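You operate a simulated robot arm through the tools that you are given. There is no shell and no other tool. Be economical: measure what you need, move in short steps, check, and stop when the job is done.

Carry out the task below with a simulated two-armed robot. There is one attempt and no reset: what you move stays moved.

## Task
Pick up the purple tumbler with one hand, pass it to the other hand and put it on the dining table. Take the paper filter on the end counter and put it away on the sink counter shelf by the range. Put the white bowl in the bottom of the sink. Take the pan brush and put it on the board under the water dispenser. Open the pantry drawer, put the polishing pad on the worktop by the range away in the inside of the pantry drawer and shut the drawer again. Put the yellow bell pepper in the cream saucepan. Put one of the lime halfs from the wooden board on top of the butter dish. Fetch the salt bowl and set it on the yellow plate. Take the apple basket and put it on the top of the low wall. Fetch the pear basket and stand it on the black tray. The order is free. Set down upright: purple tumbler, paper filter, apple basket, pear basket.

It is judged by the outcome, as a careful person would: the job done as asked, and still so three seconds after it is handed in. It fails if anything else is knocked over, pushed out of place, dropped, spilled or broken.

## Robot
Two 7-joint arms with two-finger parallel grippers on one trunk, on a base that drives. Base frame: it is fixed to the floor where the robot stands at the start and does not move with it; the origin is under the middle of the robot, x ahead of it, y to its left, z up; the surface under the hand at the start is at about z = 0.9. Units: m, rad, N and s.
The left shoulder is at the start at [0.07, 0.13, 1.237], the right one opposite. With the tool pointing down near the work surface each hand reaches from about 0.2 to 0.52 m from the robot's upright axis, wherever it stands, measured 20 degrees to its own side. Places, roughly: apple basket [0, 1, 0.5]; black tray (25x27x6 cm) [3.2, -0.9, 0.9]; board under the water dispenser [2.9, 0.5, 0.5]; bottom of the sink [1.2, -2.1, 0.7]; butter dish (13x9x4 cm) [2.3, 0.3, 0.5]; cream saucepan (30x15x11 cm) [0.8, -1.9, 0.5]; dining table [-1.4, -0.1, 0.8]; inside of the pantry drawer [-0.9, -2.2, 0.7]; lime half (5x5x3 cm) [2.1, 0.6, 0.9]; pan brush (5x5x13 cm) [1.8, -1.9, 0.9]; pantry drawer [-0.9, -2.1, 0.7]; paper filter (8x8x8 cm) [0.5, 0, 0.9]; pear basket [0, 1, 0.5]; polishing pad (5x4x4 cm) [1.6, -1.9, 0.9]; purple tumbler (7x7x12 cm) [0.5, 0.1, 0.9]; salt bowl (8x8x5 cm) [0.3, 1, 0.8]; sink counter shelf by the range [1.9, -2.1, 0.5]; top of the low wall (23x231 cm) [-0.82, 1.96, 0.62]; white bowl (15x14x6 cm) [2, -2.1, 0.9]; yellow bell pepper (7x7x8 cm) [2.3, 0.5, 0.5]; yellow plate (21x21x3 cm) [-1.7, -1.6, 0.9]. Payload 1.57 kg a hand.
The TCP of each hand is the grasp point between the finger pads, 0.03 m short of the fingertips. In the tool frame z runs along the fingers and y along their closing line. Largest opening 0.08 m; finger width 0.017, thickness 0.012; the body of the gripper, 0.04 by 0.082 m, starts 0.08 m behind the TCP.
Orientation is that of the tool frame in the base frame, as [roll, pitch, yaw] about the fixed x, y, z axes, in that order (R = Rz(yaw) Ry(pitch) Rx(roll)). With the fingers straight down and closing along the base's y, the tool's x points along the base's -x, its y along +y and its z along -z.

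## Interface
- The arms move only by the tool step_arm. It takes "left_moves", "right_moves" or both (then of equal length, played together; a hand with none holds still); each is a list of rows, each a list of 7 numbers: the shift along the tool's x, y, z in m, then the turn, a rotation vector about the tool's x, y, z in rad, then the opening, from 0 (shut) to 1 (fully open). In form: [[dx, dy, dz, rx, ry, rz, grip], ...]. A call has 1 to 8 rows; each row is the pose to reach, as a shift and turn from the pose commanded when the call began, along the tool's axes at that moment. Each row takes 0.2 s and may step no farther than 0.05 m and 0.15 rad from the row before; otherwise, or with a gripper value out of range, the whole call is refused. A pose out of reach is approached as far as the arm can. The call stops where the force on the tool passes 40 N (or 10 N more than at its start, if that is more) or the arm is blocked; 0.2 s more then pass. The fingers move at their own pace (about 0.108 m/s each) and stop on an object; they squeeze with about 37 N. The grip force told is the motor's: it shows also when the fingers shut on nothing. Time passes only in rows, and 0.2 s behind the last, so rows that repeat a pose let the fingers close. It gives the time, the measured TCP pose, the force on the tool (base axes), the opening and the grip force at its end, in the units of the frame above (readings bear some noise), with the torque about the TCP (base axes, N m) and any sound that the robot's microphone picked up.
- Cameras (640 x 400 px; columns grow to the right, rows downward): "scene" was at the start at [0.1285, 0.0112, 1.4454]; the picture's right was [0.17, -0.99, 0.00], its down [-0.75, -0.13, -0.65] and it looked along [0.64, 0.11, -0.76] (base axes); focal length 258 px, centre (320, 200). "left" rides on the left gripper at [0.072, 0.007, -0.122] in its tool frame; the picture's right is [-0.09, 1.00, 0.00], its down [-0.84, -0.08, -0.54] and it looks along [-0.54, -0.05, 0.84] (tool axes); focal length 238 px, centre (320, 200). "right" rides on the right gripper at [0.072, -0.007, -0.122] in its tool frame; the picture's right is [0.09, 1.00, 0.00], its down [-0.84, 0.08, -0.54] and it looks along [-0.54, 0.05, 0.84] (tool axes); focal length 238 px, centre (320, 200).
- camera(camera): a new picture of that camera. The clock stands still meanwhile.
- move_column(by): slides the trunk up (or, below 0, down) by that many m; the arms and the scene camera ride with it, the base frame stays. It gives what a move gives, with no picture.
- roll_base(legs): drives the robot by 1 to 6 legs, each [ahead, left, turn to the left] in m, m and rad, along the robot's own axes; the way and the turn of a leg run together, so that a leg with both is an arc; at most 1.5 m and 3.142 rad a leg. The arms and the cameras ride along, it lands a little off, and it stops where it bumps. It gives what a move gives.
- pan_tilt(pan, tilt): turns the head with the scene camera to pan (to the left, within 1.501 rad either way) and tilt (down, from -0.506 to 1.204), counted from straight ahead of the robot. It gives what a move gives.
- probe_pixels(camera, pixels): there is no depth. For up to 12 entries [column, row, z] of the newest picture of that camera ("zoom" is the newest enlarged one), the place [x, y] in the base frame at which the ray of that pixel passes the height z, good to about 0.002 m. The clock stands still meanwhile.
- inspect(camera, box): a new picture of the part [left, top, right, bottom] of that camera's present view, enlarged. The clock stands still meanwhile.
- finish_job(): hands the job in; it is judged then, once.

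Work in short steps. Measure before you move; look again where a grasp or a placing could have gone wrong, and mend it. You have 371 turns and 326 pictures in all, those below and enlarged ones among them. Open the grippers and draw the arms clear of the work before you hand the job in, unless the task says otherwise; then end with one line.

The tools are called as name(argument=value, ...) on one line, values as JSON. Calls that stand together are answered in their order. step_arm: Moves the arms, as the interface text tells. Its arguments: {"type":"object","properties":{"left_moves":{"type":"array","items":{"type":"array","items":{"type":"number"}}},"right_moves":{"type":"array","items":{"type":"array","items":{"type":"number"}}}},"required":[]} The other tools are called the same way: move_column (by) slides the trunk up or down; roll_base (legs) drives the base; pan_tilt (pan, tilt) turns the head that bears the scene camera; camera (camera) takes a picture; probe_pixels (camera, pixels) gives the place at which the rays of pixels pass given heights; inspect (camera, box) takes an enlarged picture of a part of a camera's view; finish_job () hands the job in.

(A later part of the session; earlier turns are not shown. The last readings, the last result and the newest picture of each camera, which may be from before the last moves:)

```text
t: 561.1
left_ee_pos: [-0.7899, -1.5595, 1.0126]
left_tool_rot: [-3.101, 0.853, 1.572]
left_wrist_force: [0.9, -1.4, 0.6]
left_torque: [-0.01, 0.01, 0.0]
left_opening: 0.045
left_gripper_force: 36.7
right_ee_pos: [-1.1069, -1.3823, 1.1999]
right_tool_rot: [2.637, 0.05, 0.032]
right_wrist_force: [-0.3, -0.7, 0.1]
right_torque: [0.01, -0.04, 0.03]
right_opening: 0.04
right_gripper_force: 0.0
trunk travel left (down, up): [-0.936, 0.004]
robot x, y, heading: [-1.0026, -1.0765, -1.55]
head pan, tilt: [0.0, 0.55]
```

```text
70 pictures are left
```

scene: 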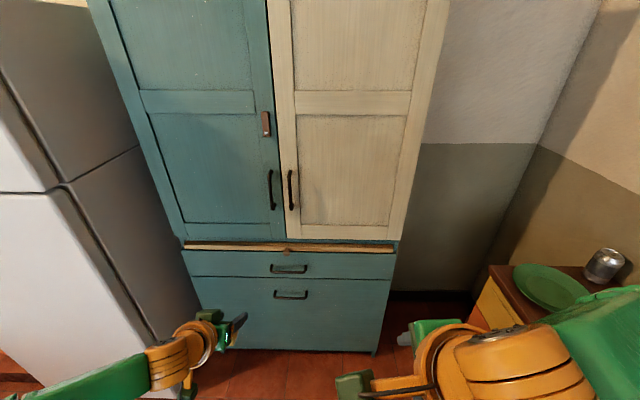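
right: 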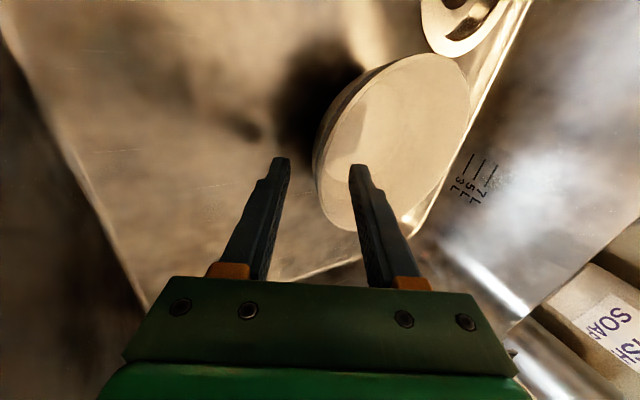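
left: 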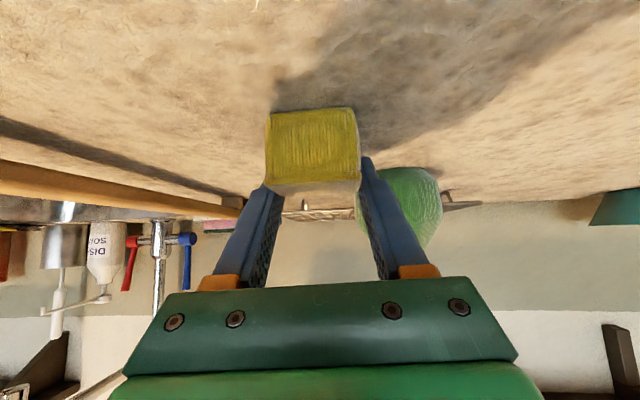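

The pantry drawer is the upper one with a bow handle at (289,268). I zoom and measure.

inspect(camera="scene", box=[170, 220, 410, 360])

probe_pixels(camera="scene", pixels=[[289, 268, 0.7], [289, 268, 0.66], [289, 268, 0.74], [271, 268, 0.7], [307, 268, 0.7], [185, 252, 0.74], [395, 253, 0.74], [290, 294, 0.6], [376, 354, 0.0]])

```text
2.67 times, centred on (290, 290) of scene
```

zoom: 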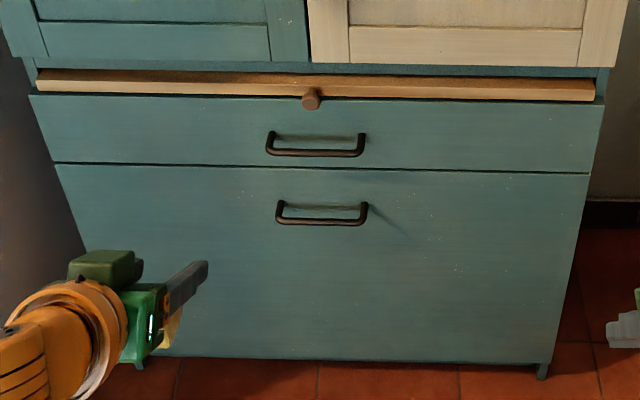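

```text
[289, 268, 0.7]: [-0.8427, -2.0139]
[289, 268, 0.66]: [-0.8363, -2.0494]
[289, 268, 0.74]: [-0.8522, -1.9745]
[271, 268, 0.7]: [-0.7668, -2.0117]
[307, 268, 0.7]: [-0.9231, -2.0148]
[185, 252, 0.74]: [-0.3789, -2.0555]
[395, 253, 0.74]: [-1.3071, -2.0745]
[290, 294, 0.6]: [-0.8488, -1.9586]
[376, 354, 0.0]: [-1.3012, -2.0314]
```

Handle bar spans x −0.925…−0.765 at z≈0.72, y≈−1.995; a knob sits above its middle, so I'll grip at x≈−0.89. I raise the left hand (pad) by arm, extend the right, and lower the column 0.3.

step_arm(left_moves=[[-0.03, 0, -0.0275, 0, 0, 0, 0], [-0.06, 0, -0.055, 0, 0, 0, 0], [-0.09, 0, -0.08, 0, 0, 0, 0], [-0.12, 0, -0.105, 0, 0, 0, 0], [-0.15, 0, -0.13, 0, 0, 0, 0], [-0.175, 0, -0.155, 0, 0, 0, 0]], right_moves=[[0, 0.022, 0.012, 0, 0, 0, 0.5], [0, 0.044, 0.024, 0, 0, 0, 0.5], [0, 0.066, 0.036, 0, 0, 0, 0.5], [0, 0.088, 0.048, 0, 0, 0, 0.5], [0, 0.11, 0.06, 0, 0, 0, 0.5], [0, 0.131, 0.0725, 0, 0, 0, 0.5]])

move_column(by=-0.3)

roll_base(legs=[[0.2, 0.08, -0.02]])

camera(camera="scene")

camera(camera="right")

```text
t: 562.5
left_ee_pos: [-0.7844, -1.5597, 1.2486]
left_tool_rot: [-3.102, 0.849, 1.57]
left_wrist_force: [-0.8, 0.5, -0.7]
left_torque: [0.0, -0.01, 0.0]
left_opening: 0.0446
left_gripper_force: 36.9
right_ee_pos: [-1.1031, -1.5327, 1.2]
right_tool_rot: [2.636, 0.052, 0.033]
right_wrist_force: [1.4, 0.3, -0.3]
right_torque: [0.0, 0.0, 0.0]
right_opening: 0.0403
right_gripper_force: 0.1
trunk travel left (down, up): [-0.936, 0.004]
robot x, y, heading: [-1.0038, -1.0795, -1.553]
head pan, tilt: [0.0, 0.55]
```

```text
t: 565.5
left_ee_pos: [-0.7847, -1.5577, 0.9487]
left_tool_rot: [-3.103, 0.85, 1.573]
left_wrist_force: [0.9, -0.6, 0.0]
left_torque: [0.0, 0.02, 0.02]
left_opening: 0.045
left_gripper_force: 36.5
right_ee_pos: [-1.1032, -1.5329, 0.9016]
right_tool_rot: [2.636, 0.05, 0.032]
right_wrist_force: [0.3, 0.0, 0.7]
right_torque: [0.0, -0.02, 0.03]
right_opening: 0.04
right_gripper_force: 0.1
trunk travel left (down, up): [-0.636, 0.304]
robot x, y, heading: [-1.0045, -1.0769, -1.54]
head pan, tilt: [0.0, 0.55]
```

```text
t: 567.2
left_ee_pos: [-0.7096, -1.7623, 0.948]
left_tool_rot: [-3.103, 0.851, 1.55]
left_wrist_force: [-0.4, -0.3, 0.1]
left_torque: [0.0, -0.02, 0.0]
left_opening: 0.0449
left_gripper_force: 37.0
right_ee_pos: [-1.029, -1.7295, 0.9005]
right_tool_rot: [2.637, 0.05, 0.011]
right_wrist_force: [0.1, -0.1, -0.6]
right_torque: [-0.02, -0.01, 0.01]
right_opening: 0.0398
right_gripper_force: 0.2
trunk travel left (down, up): [-0.636, 0.304]
robot x, y, heading: [-0.9217, -1.276, -1.568]
head pan, tilt: [0.0, 0.55]
```

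```text
68 pictures are left
```

scene: 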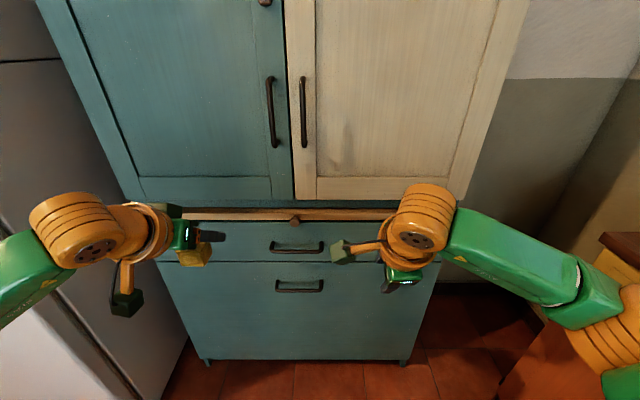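

```text
67 pictures are left
```

right: 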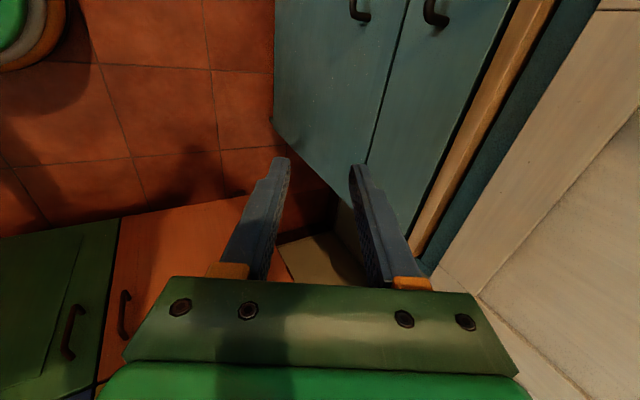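

probe_pixels(camera="scene", pixels=[[297, 251, 0.7], [297, 251, 0.74], [271, 251, 0.72], [324, 249, 0.72], [297, 289, 0.6], [297, 262, 0.68], [295, 215, 0.77], [295, 222, 0.77]])

inspect(camera="scene", box=[230, 200, 370, 310])

```text
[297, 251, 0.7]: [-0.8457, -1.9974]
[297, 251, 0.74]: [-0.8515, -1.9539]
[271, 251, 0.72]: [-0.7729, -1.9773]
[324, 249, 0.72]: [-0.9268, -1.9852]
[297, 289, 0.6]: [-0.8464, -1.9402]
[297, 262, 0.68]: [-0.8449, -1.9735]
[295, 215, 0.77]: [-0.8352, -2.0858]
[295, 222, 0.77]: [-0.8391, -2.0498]
```

```text
3.64 times, centred on (300, 255) of scene
```

zoom: 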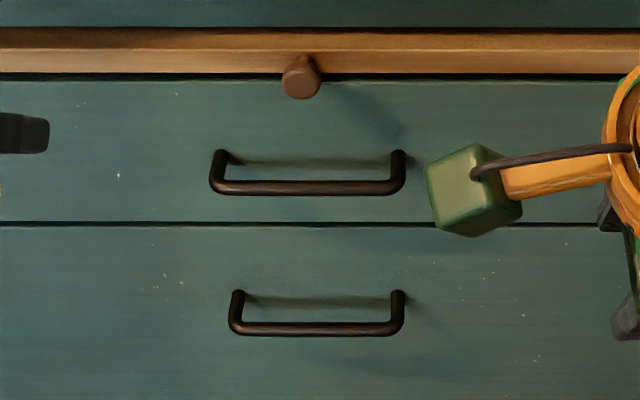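

Bar estimated at y≈−1.993, z≈0.71. I extend the right hand by arm (ahead 0.15, down 0.08) with a 3 cm opening and align the base.

step_arm(right_moves=[[0, 0.0232, 0.0356, 0, 0, 0, 0.4], [0, 0.0464, 0.0712, 0, 0, 0, 0.4], [0, 0.0696, 0.1069, 0, 0, 0, 0.4], [0, 0.0928, 0.1425, 0, 0, 0, 0.4]])

roll_base(legs=[[0, 0.125, 0]])

camera(camera="right")

```text
t: 568.2
left_ee_pos: [-0.7098, -1.7625, 0.9482]
left_tool_rot: [-3.103, 0.85, 1.552]
left_wrist_force: [0.9, 0.3, 0.6]
left_torque: [-0.01, -0.02, -0.03]
left_opening: 0.0449
left_gripper_force: 37.0
right_ee_pos: [-1.0308, -1.8652, 0.8258]
right_tool_rot: [2.636, 0.052, 0.015]
right_wrist_force: [-0.4, 0.2, -0.3]
right_torque: [-0.01, -0.03, 0.01]
right_opening: 0.0322
right_gripper_force: 0.1
right hand out of reach, approached as far as the arm can: row 4
trunk travel left (down, up): [-0.636, 0.304]
robot x, y, heading: [-0.9179, -1.2775, -1.568]
head pan, tilt: [0.0, 0.55]
```

```text
t: 569.4
left_ee_pos: [-0.5891, -1.7605, 0.948]
left_tool_rot: [-3.105, 0.848, 1.548]
left_wrist_force: [0.0, -0.1, -0.6]
left_torque: [0.01, -0.01, 0.03]
left_opening: 0.0448
left_gripper_force: 37.5
right_ee_pos: [-0.9135, -1.8637, 0.8262]
right_tool_rot: [2.637, 0.049, 0.008]
right_wrist_force: [-0.3, -0.4, -0.5]
right_torque: [0.0, 0.0, 0.0]
right_opening: 0.0323
right_gripper_force: 0.1
trunk travel left (down, up): [-0.636, 0.304]
robot x, y, heading: [-0.7975, -1.2763, -1.567]
head pan, tilt: [0.0, 0.55]
```

```text
65 pictures are left
```

right: 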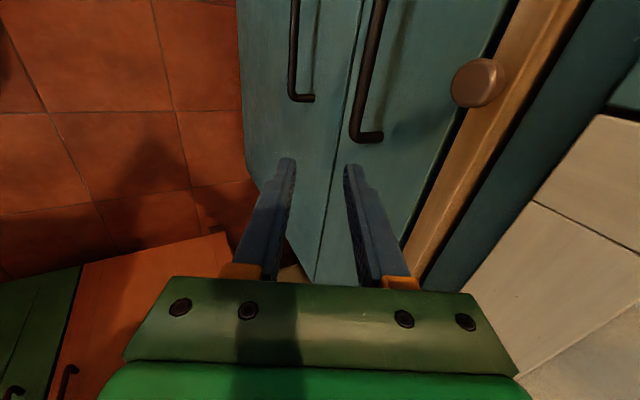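

probe_pixels(camera="right", pixels=[[366, 60, 0.71], [357, 125, 0.71], [357, 125, 0.69], [357, 125, 0.73], [375, 137, 0.71], [480, 82, 0.77], [330, 200, 0.66]])

```text
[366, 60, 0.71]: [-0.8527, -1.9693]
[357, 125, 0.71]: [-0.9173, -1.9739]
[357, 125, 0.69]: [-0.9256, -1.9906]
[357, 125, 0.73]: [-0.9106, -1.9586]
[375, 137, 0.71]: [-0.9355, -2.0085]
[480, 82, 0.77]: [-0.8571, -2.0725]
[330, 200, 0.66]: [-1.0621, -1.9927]
```

Best estimate of the bar: y≈−1.988, z≈0.702. I go to the pre-grasp point just above it.

roll_base(legs=[[0.09, 0.012, 0]])

move_column(by=-0.065)

camera(camera="right")

```text
t: 570.5
left_ee_pos: [-0.5775, -1.8526, 0.9488]
left_tool_rot: [-3.105, 0.851, 1.548]
left_wrist_force: [-0.3, -0.7, -0.7]
left_torque: [0.0, -0.01, 0.0]
left_opening: 0.045
left_gripper_force: 36.8
right_ee_pos: [-0.9017, -1.9548, 0.8248]
right_tool_rot: [2.64, 0.047, 0.008]
right_wrist_force: [-1.6, 11.2, -9.9]
right_torque: [0.48, 0.0, -0.09]
right_opening: 0.0193
right_gripper_force: 0.0
trunk travel left (down, up): [-0.636, 0.304]
robot x, y, heading: [-0.7858, -1.3728, -1.567]
head pan, tilt: [0.0, 0.55]
```

```text
t: 571.3
left_ee_pos: [-0.5768, -1.8481, 0.899]
left_tool_rot: [-3.103, 0.859, 1.548]
left_wrist_force: [0.7, -0.4, 0.0]
left_torque: [-0.02, 0.05, 0.04]
left_opening: 0.045
left_gripper_force: 37.0
right_ee_pos: [-0.8997, -1.952, 0.781]
right_tool_rot: [2.624, 0.051, 0.008]
right_wrist_force: [0.5, 11.5, 14.7]
right_torque: [0.11, -0.02, 0.06]
right_opening: 0.0285
right_gripper_force: 0.0
trunk travel left (down, up): [-0.585, 0.355]
robot x, y, heading: [-0.7822, -1.3689, -1.569]
head pan, tilt: [0.0, 0.55]
stopped: the force on the tool passed its limit at 62 N (the readings are from after the stop); the commanded pose is now the measured one
```

```text
64 pictures are left
```

right: 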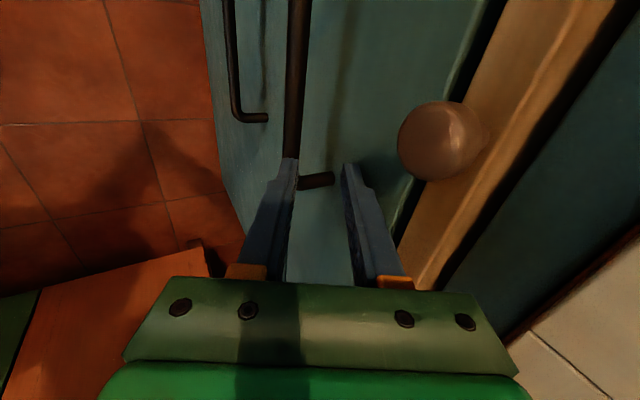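

The outer finger met the bar: it is higher and nearer than assumed (y≈−1.947, z≈0.738). I rise, back off 3.6 cm, shift 3 cm left, and look.

move_column(by=0.03)

roll_base(legs=[[-0.036, 0.03, 0]])

camera(camera="right")

```text
t: 572.1
left_ee_pos: [-0.5785, -1.8521, 0.9283]
left_tool_rot: [-3.104, 0.853, 1.545]
left_wrist_force: [-0.1, 0.2, -0.8]
left_torque: [-0.01, 0.03, -0.02]
left_opening: 0.0449
left_gripper_force: 36.1
right_ee_pos: [-0.9011, -1.9536, 0.8069]
right_tool_rot: [2.632, 0.051, 0.007]
right_wrist_force: [-1.0, 11.6, -3.8]
right_torque: [0.3, 0.02, -0.06]
right_opening: 0.0208
right_gripper_force: 0.1
trunk travel left (down, up): [-0.615, 0.325]
robot x, y, heading: [-0.784, -1.368, -1.566]
head pan, tilt: [0.0, 0.55]
```

```text
t: 573.0
left_ee_pos: [-0.548, -1.8191, 0.9256]
left_tool_rot: [-3.105, 0.849, 1.548]
left_wrist_force: [-0.1, 0.0, -0.9]
left_torque: [0.0, 0.03, 0.02]
left_opening: 0.045
left_gripper_force: 36.7
right_ee_pos: [-0.8713, -1.9203, 0.806]
right_tool_rot: [2.635, 0.049, 0.008]
right_wrist_force: [-0.4, 0.1, -0.7]
right_torque: [-0.01, -0.02, 0.01]
right_opening: 0.0321
right_gripper_force: 0.0
trunk travel left (down, up): [-0.615, 0.325]
robot x, y, heading: [-0.7564, -1.334, -1.567]
head pan, tilt: [0.0, 0.55]
```

```text
63 pictures are left
```

right: 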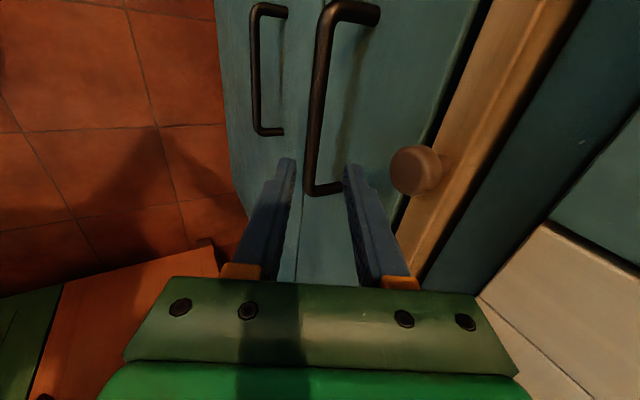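

The bar now passes between the fingertips. I advance 5.5 cm along the tool and close on it.

step_arm(right_moves=[[0, -0.003, 0.028, 0, 0, 0, 0.4], [0, -0.005, 0.053, 0, 0, 0, 0.4]])

camera(camera="right")

```text
t: 573.6
left_ee_pos: [-0.5446, -1.8108, 0.9308]
left_tool_rot: [-3.099, 0.859, 1.551]
left_wrist_force: [-1.0, -1.3, -0.3]
left_torque: [0.0, 0.0, -0.01]
left_opening: 0.0449
left_gripper_force: 36.7
right_ee_pos: [-0.8814, -1.9138, 0.7613]
right_tool_rot: [2.621, 0.052, 0.013]
right_wrist_force: [3.3, 2.8, 22.6]
right_torque: [-0.73, -0.23, 0.18]
right_opening: 0.0411
right_gripper_force: 4.4
right hand out of reach, approached as far as the arm can: row 1, 2
trunk travel left (down, up): [-0.615, 0.325]
robot x, y, heading: [-0.7547, -1.3313, -1.568]
head pan, tilt: [0.0, 0.55]
```

```text
62 pictures are left
```

right: 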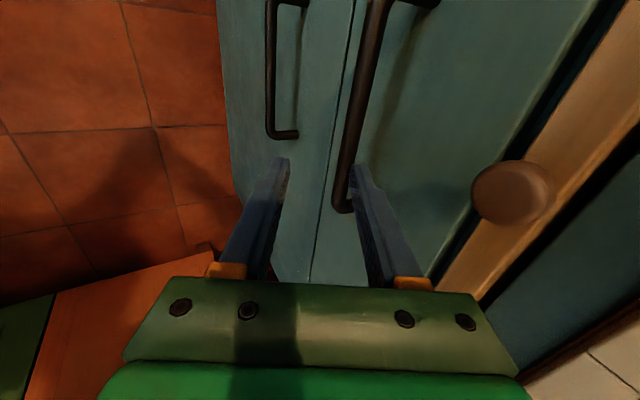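

The inner finger landed on the bar. I raise 3.5 cm, move 2.8 cm ahead with the base, then lower again.

move_column(by=0.035)

roll_base(legs=[[0.027, 0.005, 0]])

step_arm(right_moves=[[0, 0, 0, 0, 0, 0, 0.4], [0, 0, 0, 0, 0, 0, 0.4]])

move_column(by=-0.03)

camera(camera="right")

```text
t: 574.4
left_ee_pos: [-0.5473, -1.8174, 0.9616]
left_tool_rot: [-3.103, 0.851, 1.548]
left_wrist_force: [-0.2, 0.1, 0.0]
left_torque: [-0.01, 0.02, -0.04]
left_opening: 0.045
left_gripper_force: 36.9
right_ee_pos: [-0.8855, -1.9185, 0.7893]
right_tool_rot: [2.637, 0.05, 0.007]
right_wrist_force: [0.6, 0.0, -0.7]
right_torque: [0.0, 0.01, -0.03]
right_opening: 0.032
right_gripper_force: 0.0
trunk travel left (down, up): [-0.65, 0.29]
robot x, y, heading: [-0.7551, -1.3324, -1.568]
head pan, tilt: [0.0, 0.55]
```

```text
t: 575.2
left_ee_pos: [-0.5436, -1.8441, 0.9618]
left_tool_rot: [-3.104, 0.85, 1.549]
left_wrist_force: [0.5, 0.3, 0.9]
left_torque: [-0.02, 0.01, -0.01]
left_opening: 0.0448
left_gripper_force: 37.0
right_ee_pos: [-0.8801, -1.9451, 0.7894]
right_tool_rot: [2.634, 0.047, 0.007]
right_wrist_force: [0.2, -0.1, 0.2]
right_torque: [0.0, 0.02, 0.0]
right_opening: 0.032
right_gripper_force: 0.1
trunk travel left (down, up): [-0.65, 0.29]
robot x, y, heading: [-0.7477, -1.362, -1.569]
head pan, tilt: [0.0, 0.55]
```

```text
t: 575.8
left_ee_pos: [-0.5431, -1.8455, 0.9614]
left_tool_rot: [-3.102, 0.85, 1.549]
left_wrist_force: [0.3, -0.4, -0.2]
left_torque: [-0.03, 0.0, 0.01]
left_opening: 0.0448
left_gripper_force: 36.7
right_ee_pos: [-0.8806, -1.9464, 0.7896]
right_tool_rot: [2.634, 0.052, 0.009]
right_wrist_force: [-0.4, 0.2, -0.1]
right_torque: [0.02, 0.0, -0.01]
right_opening: 0.0321
right_gripper_force: 0.1
trunk travel left (down, up): [-0.65, 0.29]
robot x, y, heading: [-0.7475, -1.3609, -1.572]
head pan, tilt: [0.0, 0.55]
```

```text
t: 576.5
left_ee_pos: [-0.5435, -1.8449, 0.9328]
left_tool_rot: [-3.103, 0.847, 1.548]
left_wrist_force: [0.0, 0.0, -0.6]
left_torque: [0.02, 0.0, -0.01]
left_opening: 0.0448
left_gripper_force: 36.9
right_ee_pos: [-0.8798, -1.9461, 0.7588]
right_tool_rot: [2.635, 0.051, 0.009]
right_wrist_force: [0.8, -0.2, 0.4]
right_torque: [-0.01, 0.0, 0.0]
right_opening: 0.0321
right_gripper_force: 0.0
trunk travel left (down, up): [-0.62, 0.32]
robot x, y, heading: [-0.7508, -1.3606, -1.568]
head pan, tilt: [0.0, 0.55]
```

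```text
61 pictures are left
```

right: 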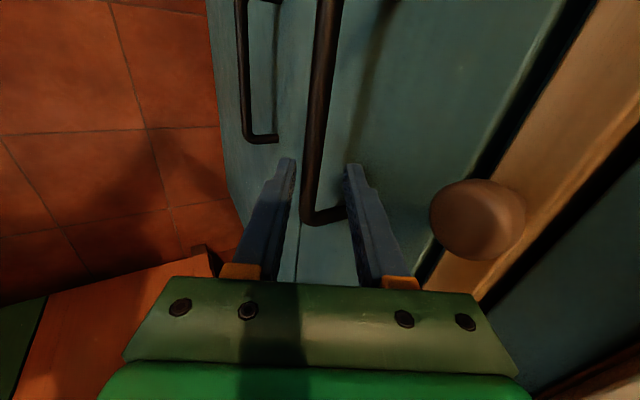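

The bar is between the fingers without contact. I lower 1.2 cm more and close.

move_column(by=-0.012)

step_arm(right_moves=[[0, 0, 0, 0, 0, 0, 0.1], [0, 0, 0, 0, 0, 0, 0], [0, 0, 0, 0, 0, 0, 0]])

camera(camera="right")

```text
t: 577.1
left_ee_pos: [-0.5418, -1.844, 0.9197]
left_tool_rot: [-3.103, 0.849, 1.549]
left_wrist_force: [0.3, 0.0, -0.9]
left_torque: [0.01, -0.03, -0.01]
left_opening: 0.0448
left_gripper_force: 37.3
right_ee_pos: [-0.8791, -1.946, 0.7479]
right_tool_rot: [2.634, 0.052, 0.01]
right_wrist_force: [-0.9, 0.4, 0.0]
right_torque: [0.02, 0.05, 0.02]
right_opening: 0.0318
right_gripper_force: 0.1
trunk travel left (down, up): [-0.608, 0.332]
robot x, y, heading: [-0.7517, -1.3603, -1.571]
head pan, tilt: [0.0, 0.55]
```

```text
t: 578.0
left_ee_pos: [-0.5419, -1.845, 0.9207]
left_tool_rot: [-3.102, 0.85, 1.548]
left_wrist_force: [-0.3, -0.7, -0.9]
left_torque: [0.0, -0.01, 0.03]
left_opening: 0.0449
left_gripper_force: 37.2
right_ee_pos: [-0.8805, -1.9454, 0.7477]
right_tool_rot: [2.634, 0.05, 0.008]
right_wrist_force: [-0.6, -2.6, 4.6]
right_torque: [-0.05, -0.29, -0.42]
right_opening: 0.0116
right_gripper_force: 29.3
trunk travel left (down, up): [-0.608, 0.332]
robot x, y, heading: [-0.7523, -1.3615, -1.57]
head pan, tilt: [0.0, 0.55]
```

```text
60 pictures are left
```

right: 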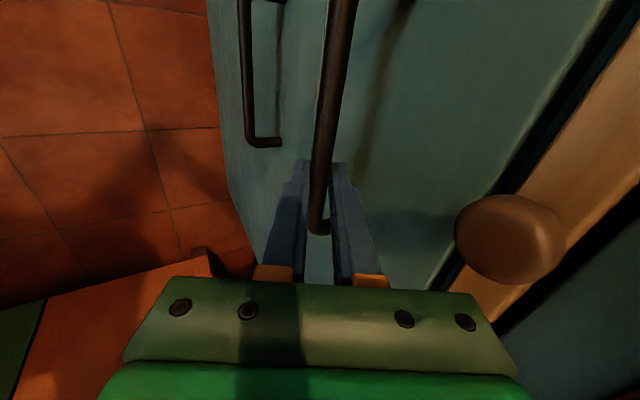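

The bar is gripped. I pull the drawer by backing up 0.25 m.

roll_base(legs=[[-0.12, 0, 0]])

roll_base(legs=[[-0.14, 0, 0]])

pan_tilt(pan=0, tilt=0.75)

camera(camera="scene")

```text
t: 579.2
left_ee_pos: [-0.5426, -1.7248, 0.9204]
left_tool_rot: [-3.106, 0.849, 1.547]
left_wrist_force: [0.6, 0.1, -1.2]
left_torque: [0.01, 0.0, 0.0]
left_opening: 0.0446
left_gripper_force: 37.4
right_ee_pos: [-0.88, -1.8259, 0.7479]
right_tool_rot: [2.632, 0.051, 0.011]
right_wrist_force: [-3.5, -1.5, 4.1]
right_torque: [0.01, 0.14, -0.67]
right_opening: 0.0118
right_gripper_force: 29.5
trunk travel left (down, up): [-0.608, 0.332]
robot x, y, heading: [-0.7513, -1.2436, -1.568]
head pan, tilt: [0.0, 0.55]
```

```text
t: 580.5
left_ee_pos: [-0.5427, -1.5828, 0.9209]
left_tool_rot: [-3.103, 0.85, 1.549]
left_wrist_force: [0.4, 0.0, -0.5]
left_torque: [0.01, -0.02, 0.04]
left_opening: 0.0448
left_gripper_force: 37.2
right_ee_pos: [-0.8797, -1.6826, 0.7473]
right_tool_rot: [2.633, 0.05, 0.011]
right_wrist_force: [1.5, -1.9, 1.2]
right_torque: [0.02, -0.28, -0.44]
right_opening: 0.0117
right_gripper_force: 29.8
trunk travel left (down, up): [-0.608, 0.332]
robot x, y, heading: [-0.7501, -1.0985, -1.571]
head pan, tilt: [0.0, 0.55]
```

```text
t: 581.3
left_ee_pos: [-0.5425, -1.5806, 0.9183]
left_tool_rot: [-3.104, 0.85, 1.551]
left_wrist_force: [-0.3, 0.7, -1.4]
left_torque: [-0.01, 0.03, -0.03]
left_opening: 0.0448
left_gripper_force: 36.9
right_ee_pos: [-0.8807, -1.6826, 0.7486]
right_tool_rot: [2.631, 0.052, 0.012]
right_wrist_force: [1.4, -1.2, 1.4]
right_torque: [0.02, -0.24, -0.44]
right_opening: 0.0118
right_gripper_force: 28.7
trunk travel left (down, up): [-0.608, 0.332]
robot x, y, heading: [-0.7478, -1.0995, -1.566]
head pan, tilt: [0.0, 0.75]
```

```text
59 pictures are left
```

scene: 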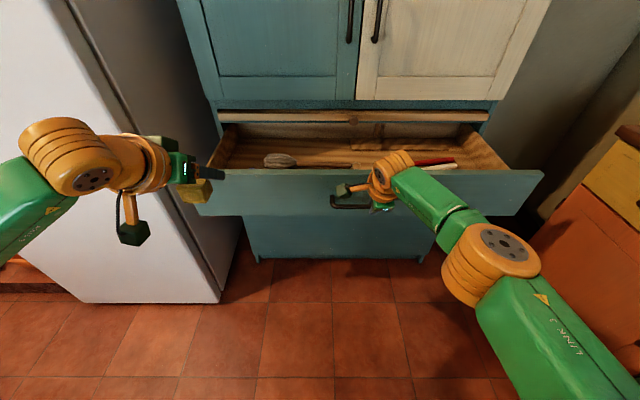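

The drawer is open with a few items inside. I zoom to choose a free spot.

inspect(camera="scene", box=[190, 95, 550, 225])

probe_pixels(camera="scene", pixels=[[280, 160, 0.68], [320, 150, 0.67], [250, 160, 0.67], [232, 165, 0.72], [330, 172, 0.77], [320, 130, 0.7], [435, 160, 0.68]])

```text
1.78 times, centred on (370, 160) of scene
```

zoom: 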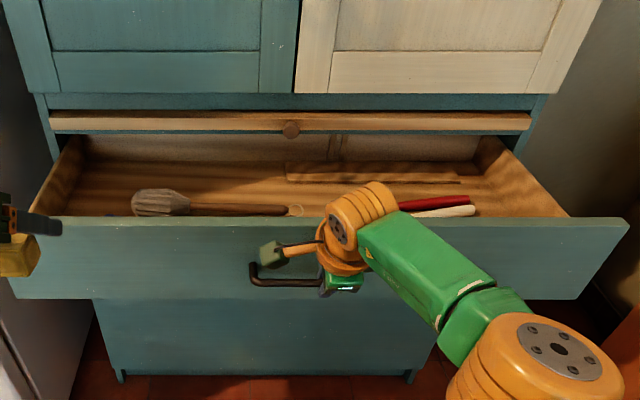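

```text
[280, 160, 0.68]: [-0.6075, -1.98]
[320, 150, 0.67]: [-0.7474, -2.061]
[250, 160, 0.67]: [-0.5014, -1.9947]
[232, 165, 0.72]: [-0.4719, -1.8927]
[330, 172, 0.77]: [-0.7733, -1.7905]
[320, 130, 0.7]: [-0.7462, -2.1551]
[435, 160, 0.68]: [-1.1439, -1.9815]
```

I release the handle and lift the right hand clear, then move ahead so the left hand comes over the drawer.

step_arm(right_moves=[[0, 0, 0, 0, 0, 0, 0.45], [0, 0, 0, 0, 0, 0, 0.45], [0, 0.02, -0.036, 0, 0, 0, 0.45], [0, 0.04, -0.073, 0, 0, 0, 0.45], [0, 0.06, -0.11, 0, 0, 0, 0.45], [0, 0.09, -0.14, 0, 0, 0, 0.45]])

camera(camera="scene")

```text
t: 582.7
left_ee_pos: [-0.5435, -1.5811, 0.9186]
left_tool_rot: [-3.104, 0.849, 1.549]
left_wrist_force: [0.5, 0.1, -1.0]
left_torque: [0.02, 0.0, 0.0]
left_opening: 0.045
left_gripper_force: 36.8
right_ee_pos: [-0.8769, -1.6753, 0.8888]
right_tool_rot: [2.632, 0.051, 0.01]
right_wrist_force: [0.2, 0.5, 0.9]
right_torque: [0.0, -0.01, -0.01]
right_opening: 0.0357
right_gripper_force: 0.1
right hand out of reach, approached as far as the arm can: row 6
trunk travel left (down, up): [-0.608, 0.332]
robot x, y, heading: [-0.7483, -1.094, -1.567]
head pan, tilt: [0.0, 0.75]
```

```text
57 pictures are left
```

scene: 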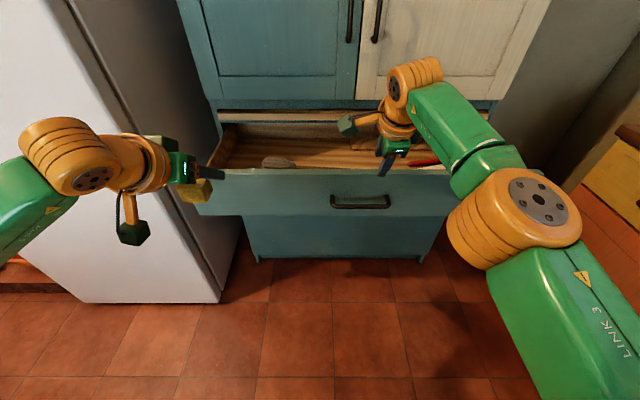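

move_column(by=0.04)

roll_base(legs=[[0.2, -0.07, 0]])

camera(camera="left")

camera(camera="scene")

```text
t: 583.5
left_ee_pos: [-0.5423, -1.5819, 0.9599]
left_tool_rot: [-3.102, 0.853, 1.549]
left_wrist_force: [0.1, -0.3, 0.3]
left_torque: [-0.01, -0.04, -0.01]
left_opening: 0.0449
left_gripper_force: 37.2
right_ee_pos: [-0.8787, -1.6759, 0.9271]
right_tool_rot: [2.631, 0.049, 0.011]
right_wrist_force: [0.2, 0.1, 0.4]
right_torque: [0.0, -0.01, 0.01]
right_opening: 0.0361
right_gripper_force: 0.0
trunk travel left (down, up): [-0.648, 0.292]
robot x, y, heading: [-0.7473, -1.0954, -1.569]
head pan, tilt: [0.0, 0.75]
```

```text
t: 585.2
left_ee_pos: [-0.6128, -1.7864, 0.96]
left_tool_rot: [-3.102, 0.849, 1.55]
left_wrist_force: [-0.9, -0.4, -0.3]
left_torque: [-0.03, 0.03, -0.01]
left_opening: 0.0453
left_gripper_force: 36.6
right_ee_pos: [-0.9474, -1.8786, 0.9292]
right_tool_rot: [2.635, 0.051, 0.009]
right_wrist_force: [-0.3, -1.0, 0.2]
right_torque: [0.03, -0.01, 0.01]
right_opening: 0.0359
right_gripper_force: 0.1
trunk travel left (down, up): [-0.648, 0.292]
robot x, y, heading: [-0.8202, -1.3041, -1.573]
head pan, tilt: [0.0, 0.75]
```

```text
56 pictures are left
```

left: 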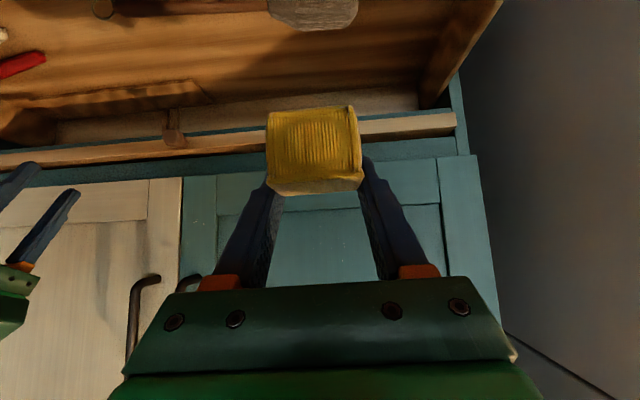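

```text
55 pictures are left
```

scene: 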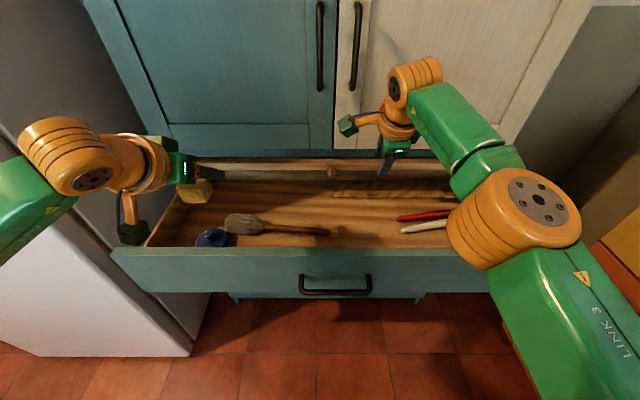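

probe_pixels(camera="scene", pixels=[[270, 203, 0.69], [270, 225, 0.69], [240, 225, 0.69], [330, 192, 0.69], [300, 252, 0.83], [300, 165, 0.8], [300, 180, 0.69], [330, 230, 0.69]])

```text
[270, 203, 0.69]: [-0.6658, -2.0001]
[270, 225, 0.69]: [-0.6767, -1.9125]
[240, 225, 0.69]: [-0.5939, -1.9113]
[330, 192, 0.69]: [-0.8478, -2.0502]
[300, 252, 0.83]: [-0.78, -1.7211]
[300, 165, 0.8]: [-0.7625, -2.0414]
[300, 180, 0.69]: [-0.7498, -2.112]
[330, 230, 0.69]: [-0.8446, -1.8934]
```

Free floor behind the brush around (−0.70,−1.97). I retract the right hand, move the base right 0.087 and ahead 0.12, then lower the left hand by arm.

step_arm(right_moves=[[0, -0.044, -0.024, 0, 0, 0, 0.45], [0, -0.088, -0.048, 0, 0, 0, 0.45], [0, -0.125, -0.07, 0, 0, 0, 0.45]])

roll_base(legs=[[0.13, -0.085, 0]])

step_arm(left_moves=[[0.03, 0, 0.04, 0, 0, 0, 0], [0.06, 0, 0.08, 0, 0, 0, 0], [0.09, 0, 0.115, 0, 0, 0, 0]])

camera(camera="scene")

```text
refused: row 1 steps farther than a row can; nothing moved
```

```text
t: 586.3
left_ee_pos: [-0.6641, -1.858, 0.9607]
left_tool_rot: [-3.103, 0.852, 1.542]
left_wrist_force: [0.4, 0.3, 0.1]
left_torque: [-0.01, 0.01, 0.01]
left_opening: 0.0451
left_gripper_force: 37.1
right_ee_pos: [-0.996, -1.9491, 0.9313]
right_tool_rot: [2.631, 0.046, 0.011]
right_wrist_force: [-1.0, 6.9, 1.3]
right_torque: [0.03, 0.04, -0.12]
right_opening: 0.0311
right_gripper_force: 0.0
trunk travel left (down, up): [-0.648, 0.292]
robot x, y, heading: [-0.868, -1.3773, -1.577]
head pan, tilt: [0.0, 0.75]
stopped in leg 1: the force on the tool passed its limit at 53 N (the readings are from after the stop); the commanded pose is now the measured one
```

```text
t: 587.1
left_ee_pos: [-0.6713, -1.8903, 0.8203]
left_tool_rot: [-3.101, 0.853, 1.544]
left_wrist_force: [0.1, -0.7, 0.7]
left_torque: [-0.01, 0.05, 0.05]
left_opening: 0.0446
left_gripper_force: 37.1
right_ee_pos: [-0.9965, -1.9493, 0.9315]
right_tool_rot: [2.632, 0.047, 0.01]
right_wrist_force: [-1.1, 6.8, 0.9]
right_torque: [0.06, -0.04, -0.12]
right_opening: 0.0306
right_gripper_force: 0.1
trunk travel left (down, up): [-0.648, 0.292]
robot x, y, heading: [-0.8725, -1.3743, -1.577]
head pan, tilt: [0.0, 0.75]
```

```text
54 pictures are left
```

scene: 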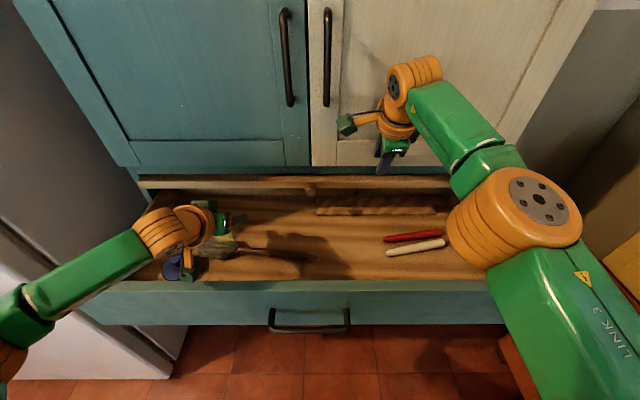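

The right hand had touched the cabinet door (row refused earlier). I retract it properly, then continue.

step_arm(right_moves=[[0, -0.035, -0.019, 0, 0, 0, 0.45], [0, -0.07, -0.038, 0, 0, 0, 0.45], [0, -0.1, -0.055, 0, 0, 0, 0.45]])

roll_base(legs=[[0.03, -0.03, 0]])

step_arm(left_moves=[[0.0, 0, 0.035, 0, 0, 0, 0], [0.015, 0, 0.06, 0, 0, 0, 0], [0.03, 0, 0.075, 0, 0, 0, 0]])

camera(camera="left")

inspect(camera="scene", box=[90, 150, 350, 320])

```text
t: 587.9
left_ee_pos: [-0.6709, -1.8916, 0.8187]
left_tool_rot: [-3.105, 0.851, 1.542]
left_wrist_force: [0.6, 0.5, -0.1]
left_torque: [-0.01, -0.02, 0.0]
left_opening: 0.0449
left_gripper_force: 37.0
right_ee_pos: [-0.9942, -1.838, 0.9304]
right_tool_rot: [2.633, 0.045, 0.009]
right_wrist_force: [0.1, 0.8, -0.7]
right_torque: [0.0, 0.02, 0.03]
right_opening: 0.0361
right_gripper_force: 0.0
trunk travel left (down, up): [-0.648, 0.292]
robot x, y, heading: [-0.867, -1.3768, -1.573]
head pan, tilt: [0.0, 0.75]
```

```text
t: 588.8
left_ee_pos: [-0.6976, -1.9206, 0.8194]
left_tool_rot: [-3.102, 0.852, 1.546]
left_wrist_force: [0.5, -0.8, -0.9]
left_torque: [0.0, 0.01, 0.01]
left_opening: 0.0452
left_gripper_force: 36.6
right_ee_pos: [-1.0212, -1.867, 0.9304]
right_tool_rot: [2.63, 0.048, 0.012]
right_wrist_force: [-1.0, 0.5, -0.8]
right_torque: [0.0, -0.03, 0.01]
right_opening: 0.0363
right_gripper_force: 0.1
trunk travel left (down, up): [-0.648, 0.292]
robot x, y, heading: [-0.8968, -1.4028, -1.573]
head pan, tilt: [0.0, 0.75]
```

```text
t: 589.6
left_ee_pos: [-0.7007, -1.9577, 0.745]
left_tool_rot: [-3.104, 0.85, 1.545]
left_wrist_force: [0.2, 0.2, -0.2]
left_torque: [0.0, -0.02, 0.0]
left_opening: 0.0448
left_gripper_force: 36.9
right_ee_pos: [-1.0235, -1.8679, 0.9289]
right_tool_rot: [2.632, 0.047, 0.012]
right_wrist_force: [0.2, 0.6, -0.1]
right_torque: [-0.01, 0.01, 0.01]
right_opening: 0.0361
right_gripper_force: 0.1
trunk travel left (down, up): [-0.648, 0.292]
robot x, y, heading: [-0.8971, -1.4062, -1.57]
head pan, tilt: [0.0, 0.75]
```

```text
53 pictures are left
```

left: 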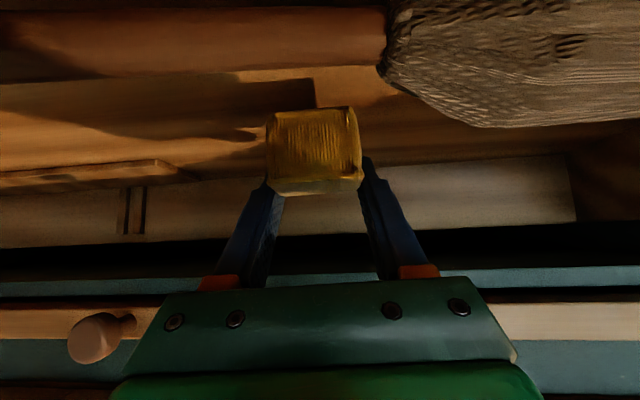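

```text
2.35 times, centred on (220, 235) of scene
```

zoom: 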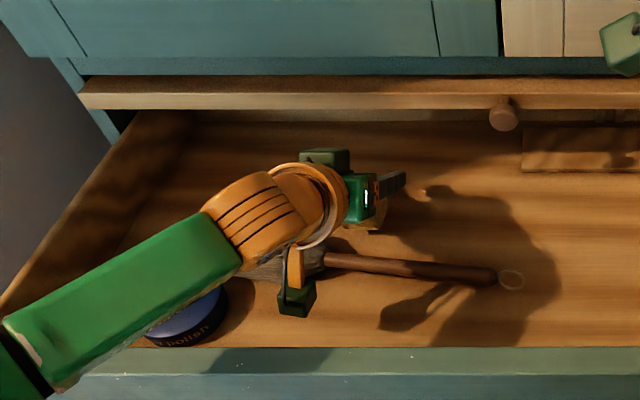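

The pad is over free drawer floor. I lower 2 cm by arm and release.

step_arm(left_moves=[[0.009, 0, 0.008, 0, 0, 0, 0], [0.018, 0, 0.016, 0, 0, 0, 0], [0.018, 0, 0.016, 0, 0, 0, 0.75], [0.018, 0, 0.016, 0, 0, 0, 0.75], [-0.01, 0, -0.015, 0, 0, 0, 0.75], [-0.04, 0, -0.05, 0, 0, 0, 0.75]])

camera(camera="left")

```text
t: 591.0
left_ee_pos: [-0.701, -1.9458, 0.8125]
left_tool_rot: [-3.101, 0.852, 1.543]
left_wrist_force: [0.5, -0.9, -0.4]
left_torque: [0.04, 0.02, 0.01]
left_opening: 0.0601
left_gripper_force: 0.0
right_ee_pos: [-1.0224, -1.8677, 0.9302]
right_tool_rot: [2.631, 0.044, 0.011]
right_wrist_force: [-0.1, 0.0, -0.9]
right_torque: [-0.01, 0.03, -0.01]
right_opening: 0.0361
right_gripper_force: 0.0
trunk travel left (down, up): [-0.648, 0.292]
robot x, y, heading: [-0.8994, -1.4034, -1.572]
head pan, tilt: [0.0, 0.75]
```

```text
51 pictures are left
```

left: 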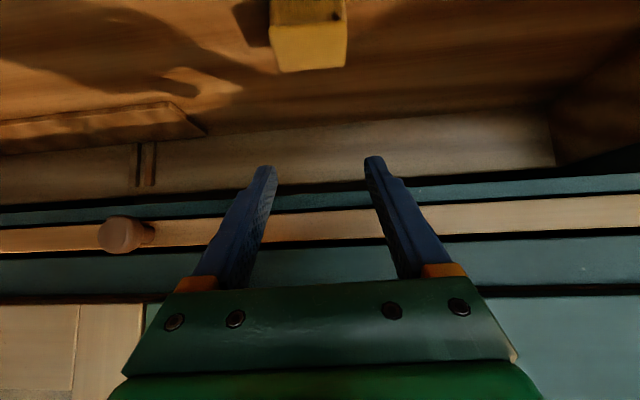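

The pad lies in the drawer. I raise the column, back off, tuck the left hand up and back, and close the right gripper for pushing.

move_column(by=0.1)

roll_base(legs=[[-0.25, 0.04, 0]])

step_arm(left_moves=[[-0.017, 0, -0.041, 0, 0, 0, 0.6], [-0.034, 0, -0.083, 0, 0, 0, 0.6], [-0.051, 0, -0.124, 0, 0, 0, 0.6], [-0.068, 0, -0.165, 0, 0, 0, 0.6], [-0.085, 0, -0.207, 0, 0, 0, 0.6]], right_moves=[[0, 0, 0, 0, 0, 0, 0], [0, 0, 0, 0, 0, 0, 0], [0, 0, 0, 0, 0, 0, 0], [0, 0, 0, 0, 0, 0, 0], [0, 0, 0, 0, 0, 0, 0]])

move_column(by=-0.25)

camera(camera="scene")

```text
t: 592.3
left_ee_pos: [-0.7017, -1.9462, 0.91]
left_tool_rot: [-3.104, 0.85, 1.545]
left_wrist_force: [0.2, -0.1, -0.5]
left_torque: [0.02, 0.01, 0.03]
left_opening: 0.0597
left_gripper_force: 0.1
right_ee_pos: [-1.0216, -1.8689, 1.0303]
right_tool_rot: [2.632, 0.046, 0.012]
right_wrist_force: [-0.9, -0.1, 0.4]
right_torque: [0.0, 0.02, 0.0]
right_opening: 0.0362
right_gripper_force: 0.1
trunk travel left (down, up): [-0.748, 0.192]
robot x, y, heading: [-0.899, -1.406, -1.571]
head pan, tilt: [0.0, 0.75]
```

```text
t: 594.1
left_ee_pos: [-0.6616, -1.705, 0.9097]
left_tool_rot: [-3.103, 0.849, 1.539]
left_wrist_force: [0.1, -0.2, 1.0]
left_torque: [0.02, 0.0, 0.01]
left_opening: 0.0599
left_gripper_force: 0.1
right_ee_pos: [-0.982, -1.6251, 1.0283]
right_tool_rot: [2.634, 0.045, 0.007]
right_wrist_force: [0.0, 0.1, 0.1]
right_torque: [0.0, -0.02, 0.0]
right_opening: 0.0363
right_gripper_force: 0.1
trunk travel left (down, up): [-0.748, 0.192]
robot x, y, heading: [-0.8586, -1.1615, -1.572]
head pan, tilt: [0.0, 0.75]
```

```text
t: 595.3
left_ee_pos: [-0.6528, -1.6008, 1.1125]
left_tool_rot: [-3.104, 0.851, 1.539]
left_wrist_force: [-0.4, -0.4, 0.4]
left_torque: [0.02, -0.01, -0.01]
left_opening: 0.0478
left_gripper_force: 0.1
right_ee_pos: [-0.9818, -1.6229, 1.0293]
right_tool_rot: [2.629, 0.043, 0.005]
right_wrist_force: [0.1, 0.8, 0.9]
right_torque: [0.0, -0.03, 0.01]
right_opening: 0.0
right_gripper_force: 20.9
trunk travel left (down, up): [-0.748, 0.192]
robot x, y, heading: [-0.8541, -1.1633, -1.573]
head pan, tilt: [0.0, 0.75]
```

```text
t: 597.9
left_ee_pos: [-0.652, -1.602, 0.8619]
left_tool_rot: [-3.102, 0.851, 1.538]
left_wrist_force: [-0.6, -0.2, 0.3]
left_torque: [-0.05, 0.02, -0.03]
left_opening: 0.0481
left_gripper_force: 0.1
right_ee_pos: [-0.981, -1.6236, 0.7792]
right_tool_rot: [2.632, 0.045, 0.007]
right_wrist_force: [-0.4, 0.5, 0.4]
right_torque: [0.04, -0.01, 0.0]
right_opening: 0.0
right_gripper_force: 21.1
trunk travel left (down, up): [-0.498, 0.442]
robot x, y, heading: [-0.8557, -1.1596, -1.575]
head pan, tilt: [0.0, 0.75]
```

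```text
50 pictures are left
```

scene: 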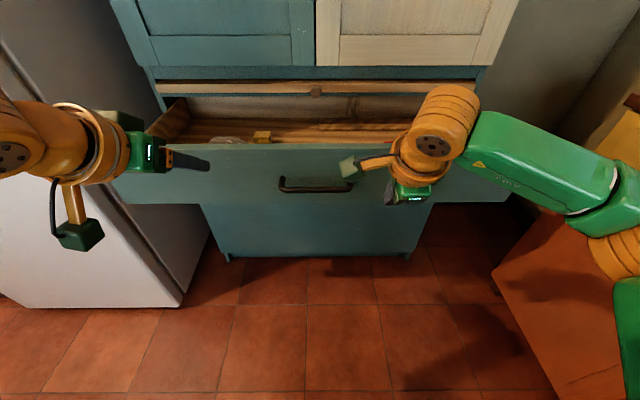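

The pad is visible in the drawer. I push the drawer shut with the closed right fingertips, driving ahead.

roll_base(legs=[[0.25, 0, 0]])

roll_base(legs=[[0.08, 0, 0]])

camera(camera="scene")

```text
t: 599.7
left_ee_pos: [-0.6508, -1.8475, 0.861]
left_tool_rot: [-3.104, 0.85, 1.545]
left_wrist_force: [-0.2, -0.2, -0.6]
left_torque: [0.0, 0.02, -0.01]
left_opening: 0.0478
left_gripper_force: 0.0
right_ee_pos: [-0.9802, -1.8708, 0.7798]
right_tool_rot: [2.631, 0.046, 0.014]
right_wrist_force: [0.2, 0.5, -0.6]
right_torque: [0.02, 0.03, 0.02]
right_opening: 0.0
right_gripper_force: 21.5
trunk travel left (down, up): [-0.498, 0.442]
robot x, y, heading: [-0.8574, -1.4085, -1.572]
head pan, tilt: [0.0, 0.75]
```

```text
t: 600.8
left_ee_pos: [-0.6515, -1.9259, 0.8622]
left_tool_rot: [-3.105, 0.85, 1.544]
left_wrist_force: [0.1, -0.8, 0.0]
left_torque: [0.0, 0.03, -0.01]
left_opening: 0.0479
left_gripper_force: 0.0
right_ee_pos: [-0.9805, -1.9493, 0.7796]
right_tool_rot: [2.631, 0.045, 0.013]
right_wrist_force: [-0.5, -0.1, -0.5]
right_torque: [0.03, 0.0, 0.0]
right_opening: 0.0
right_gripper_force: 21.4
trunk travel left (down, up): [-0.498, 0.442]
robot x, y, heading: [-0.8588, -1.4855, -1.572]
head pan, tilt: [0.0, 0.75]
```

```text
49 pictures are left
```

scene: 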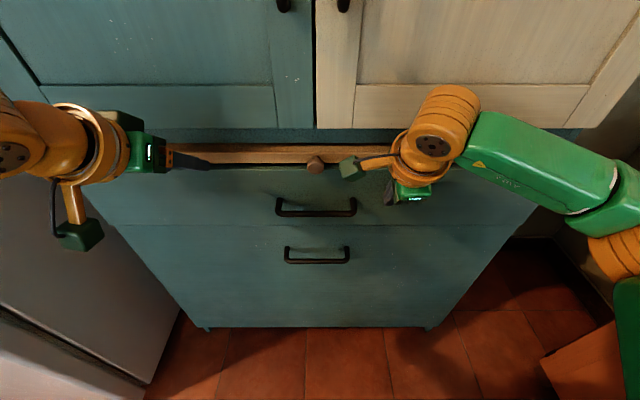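

Nearly shut; the closed front is at about y −1.99. I push 3 cm more.

roll_base(legs=[[0.035, 0, 0]])

inspect(camera="scene", box=[80, 110, 580, 260])

```text
t: 601.7
left_ee_pos: [-0.6521, -1.9445, 0.8651]
left_tool_rot: [-3.1, 0.855, 1.543]
left_wrist_force: [-0.3, 0.4, -0.1]
left_torque: [0.01, -0.02, 0.0]
left_opening: 0.0478
left_gripper_force: 0.1
right_ee_pos: [-0.9797, -1.965, 0.7828]
right_tool_rot: [2.639, 0.046, 0.014]
right_wrist_force: [-1.0, 14.3, 9.0]
right_torque: [0.06, 0.07, -0.1]
right_opening: 0.0
right_gripper_force: 21.4
trunk travel left (down, up): [-0.498, 0.442]
robot x, y, heading: [-0.8545, -1.508, -1.578]
head pan, tilt: [0.0, 0.75]
stopped in leg 1: the force on the tool passed its limit at 67 N (the readings are from after the stop); the commanded pose is now the measured one
```

```text
1.28 times, centred on (330, 185) of scene
```

zoom: 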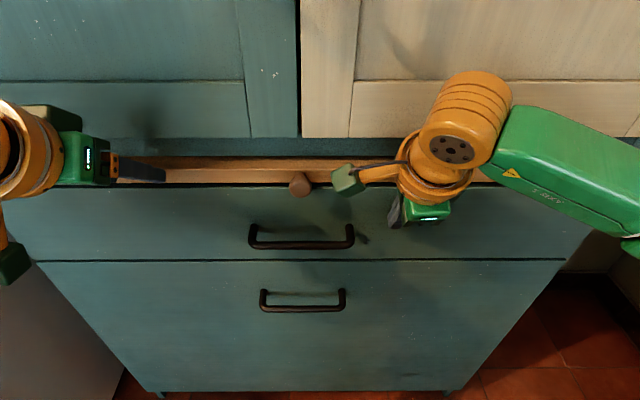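

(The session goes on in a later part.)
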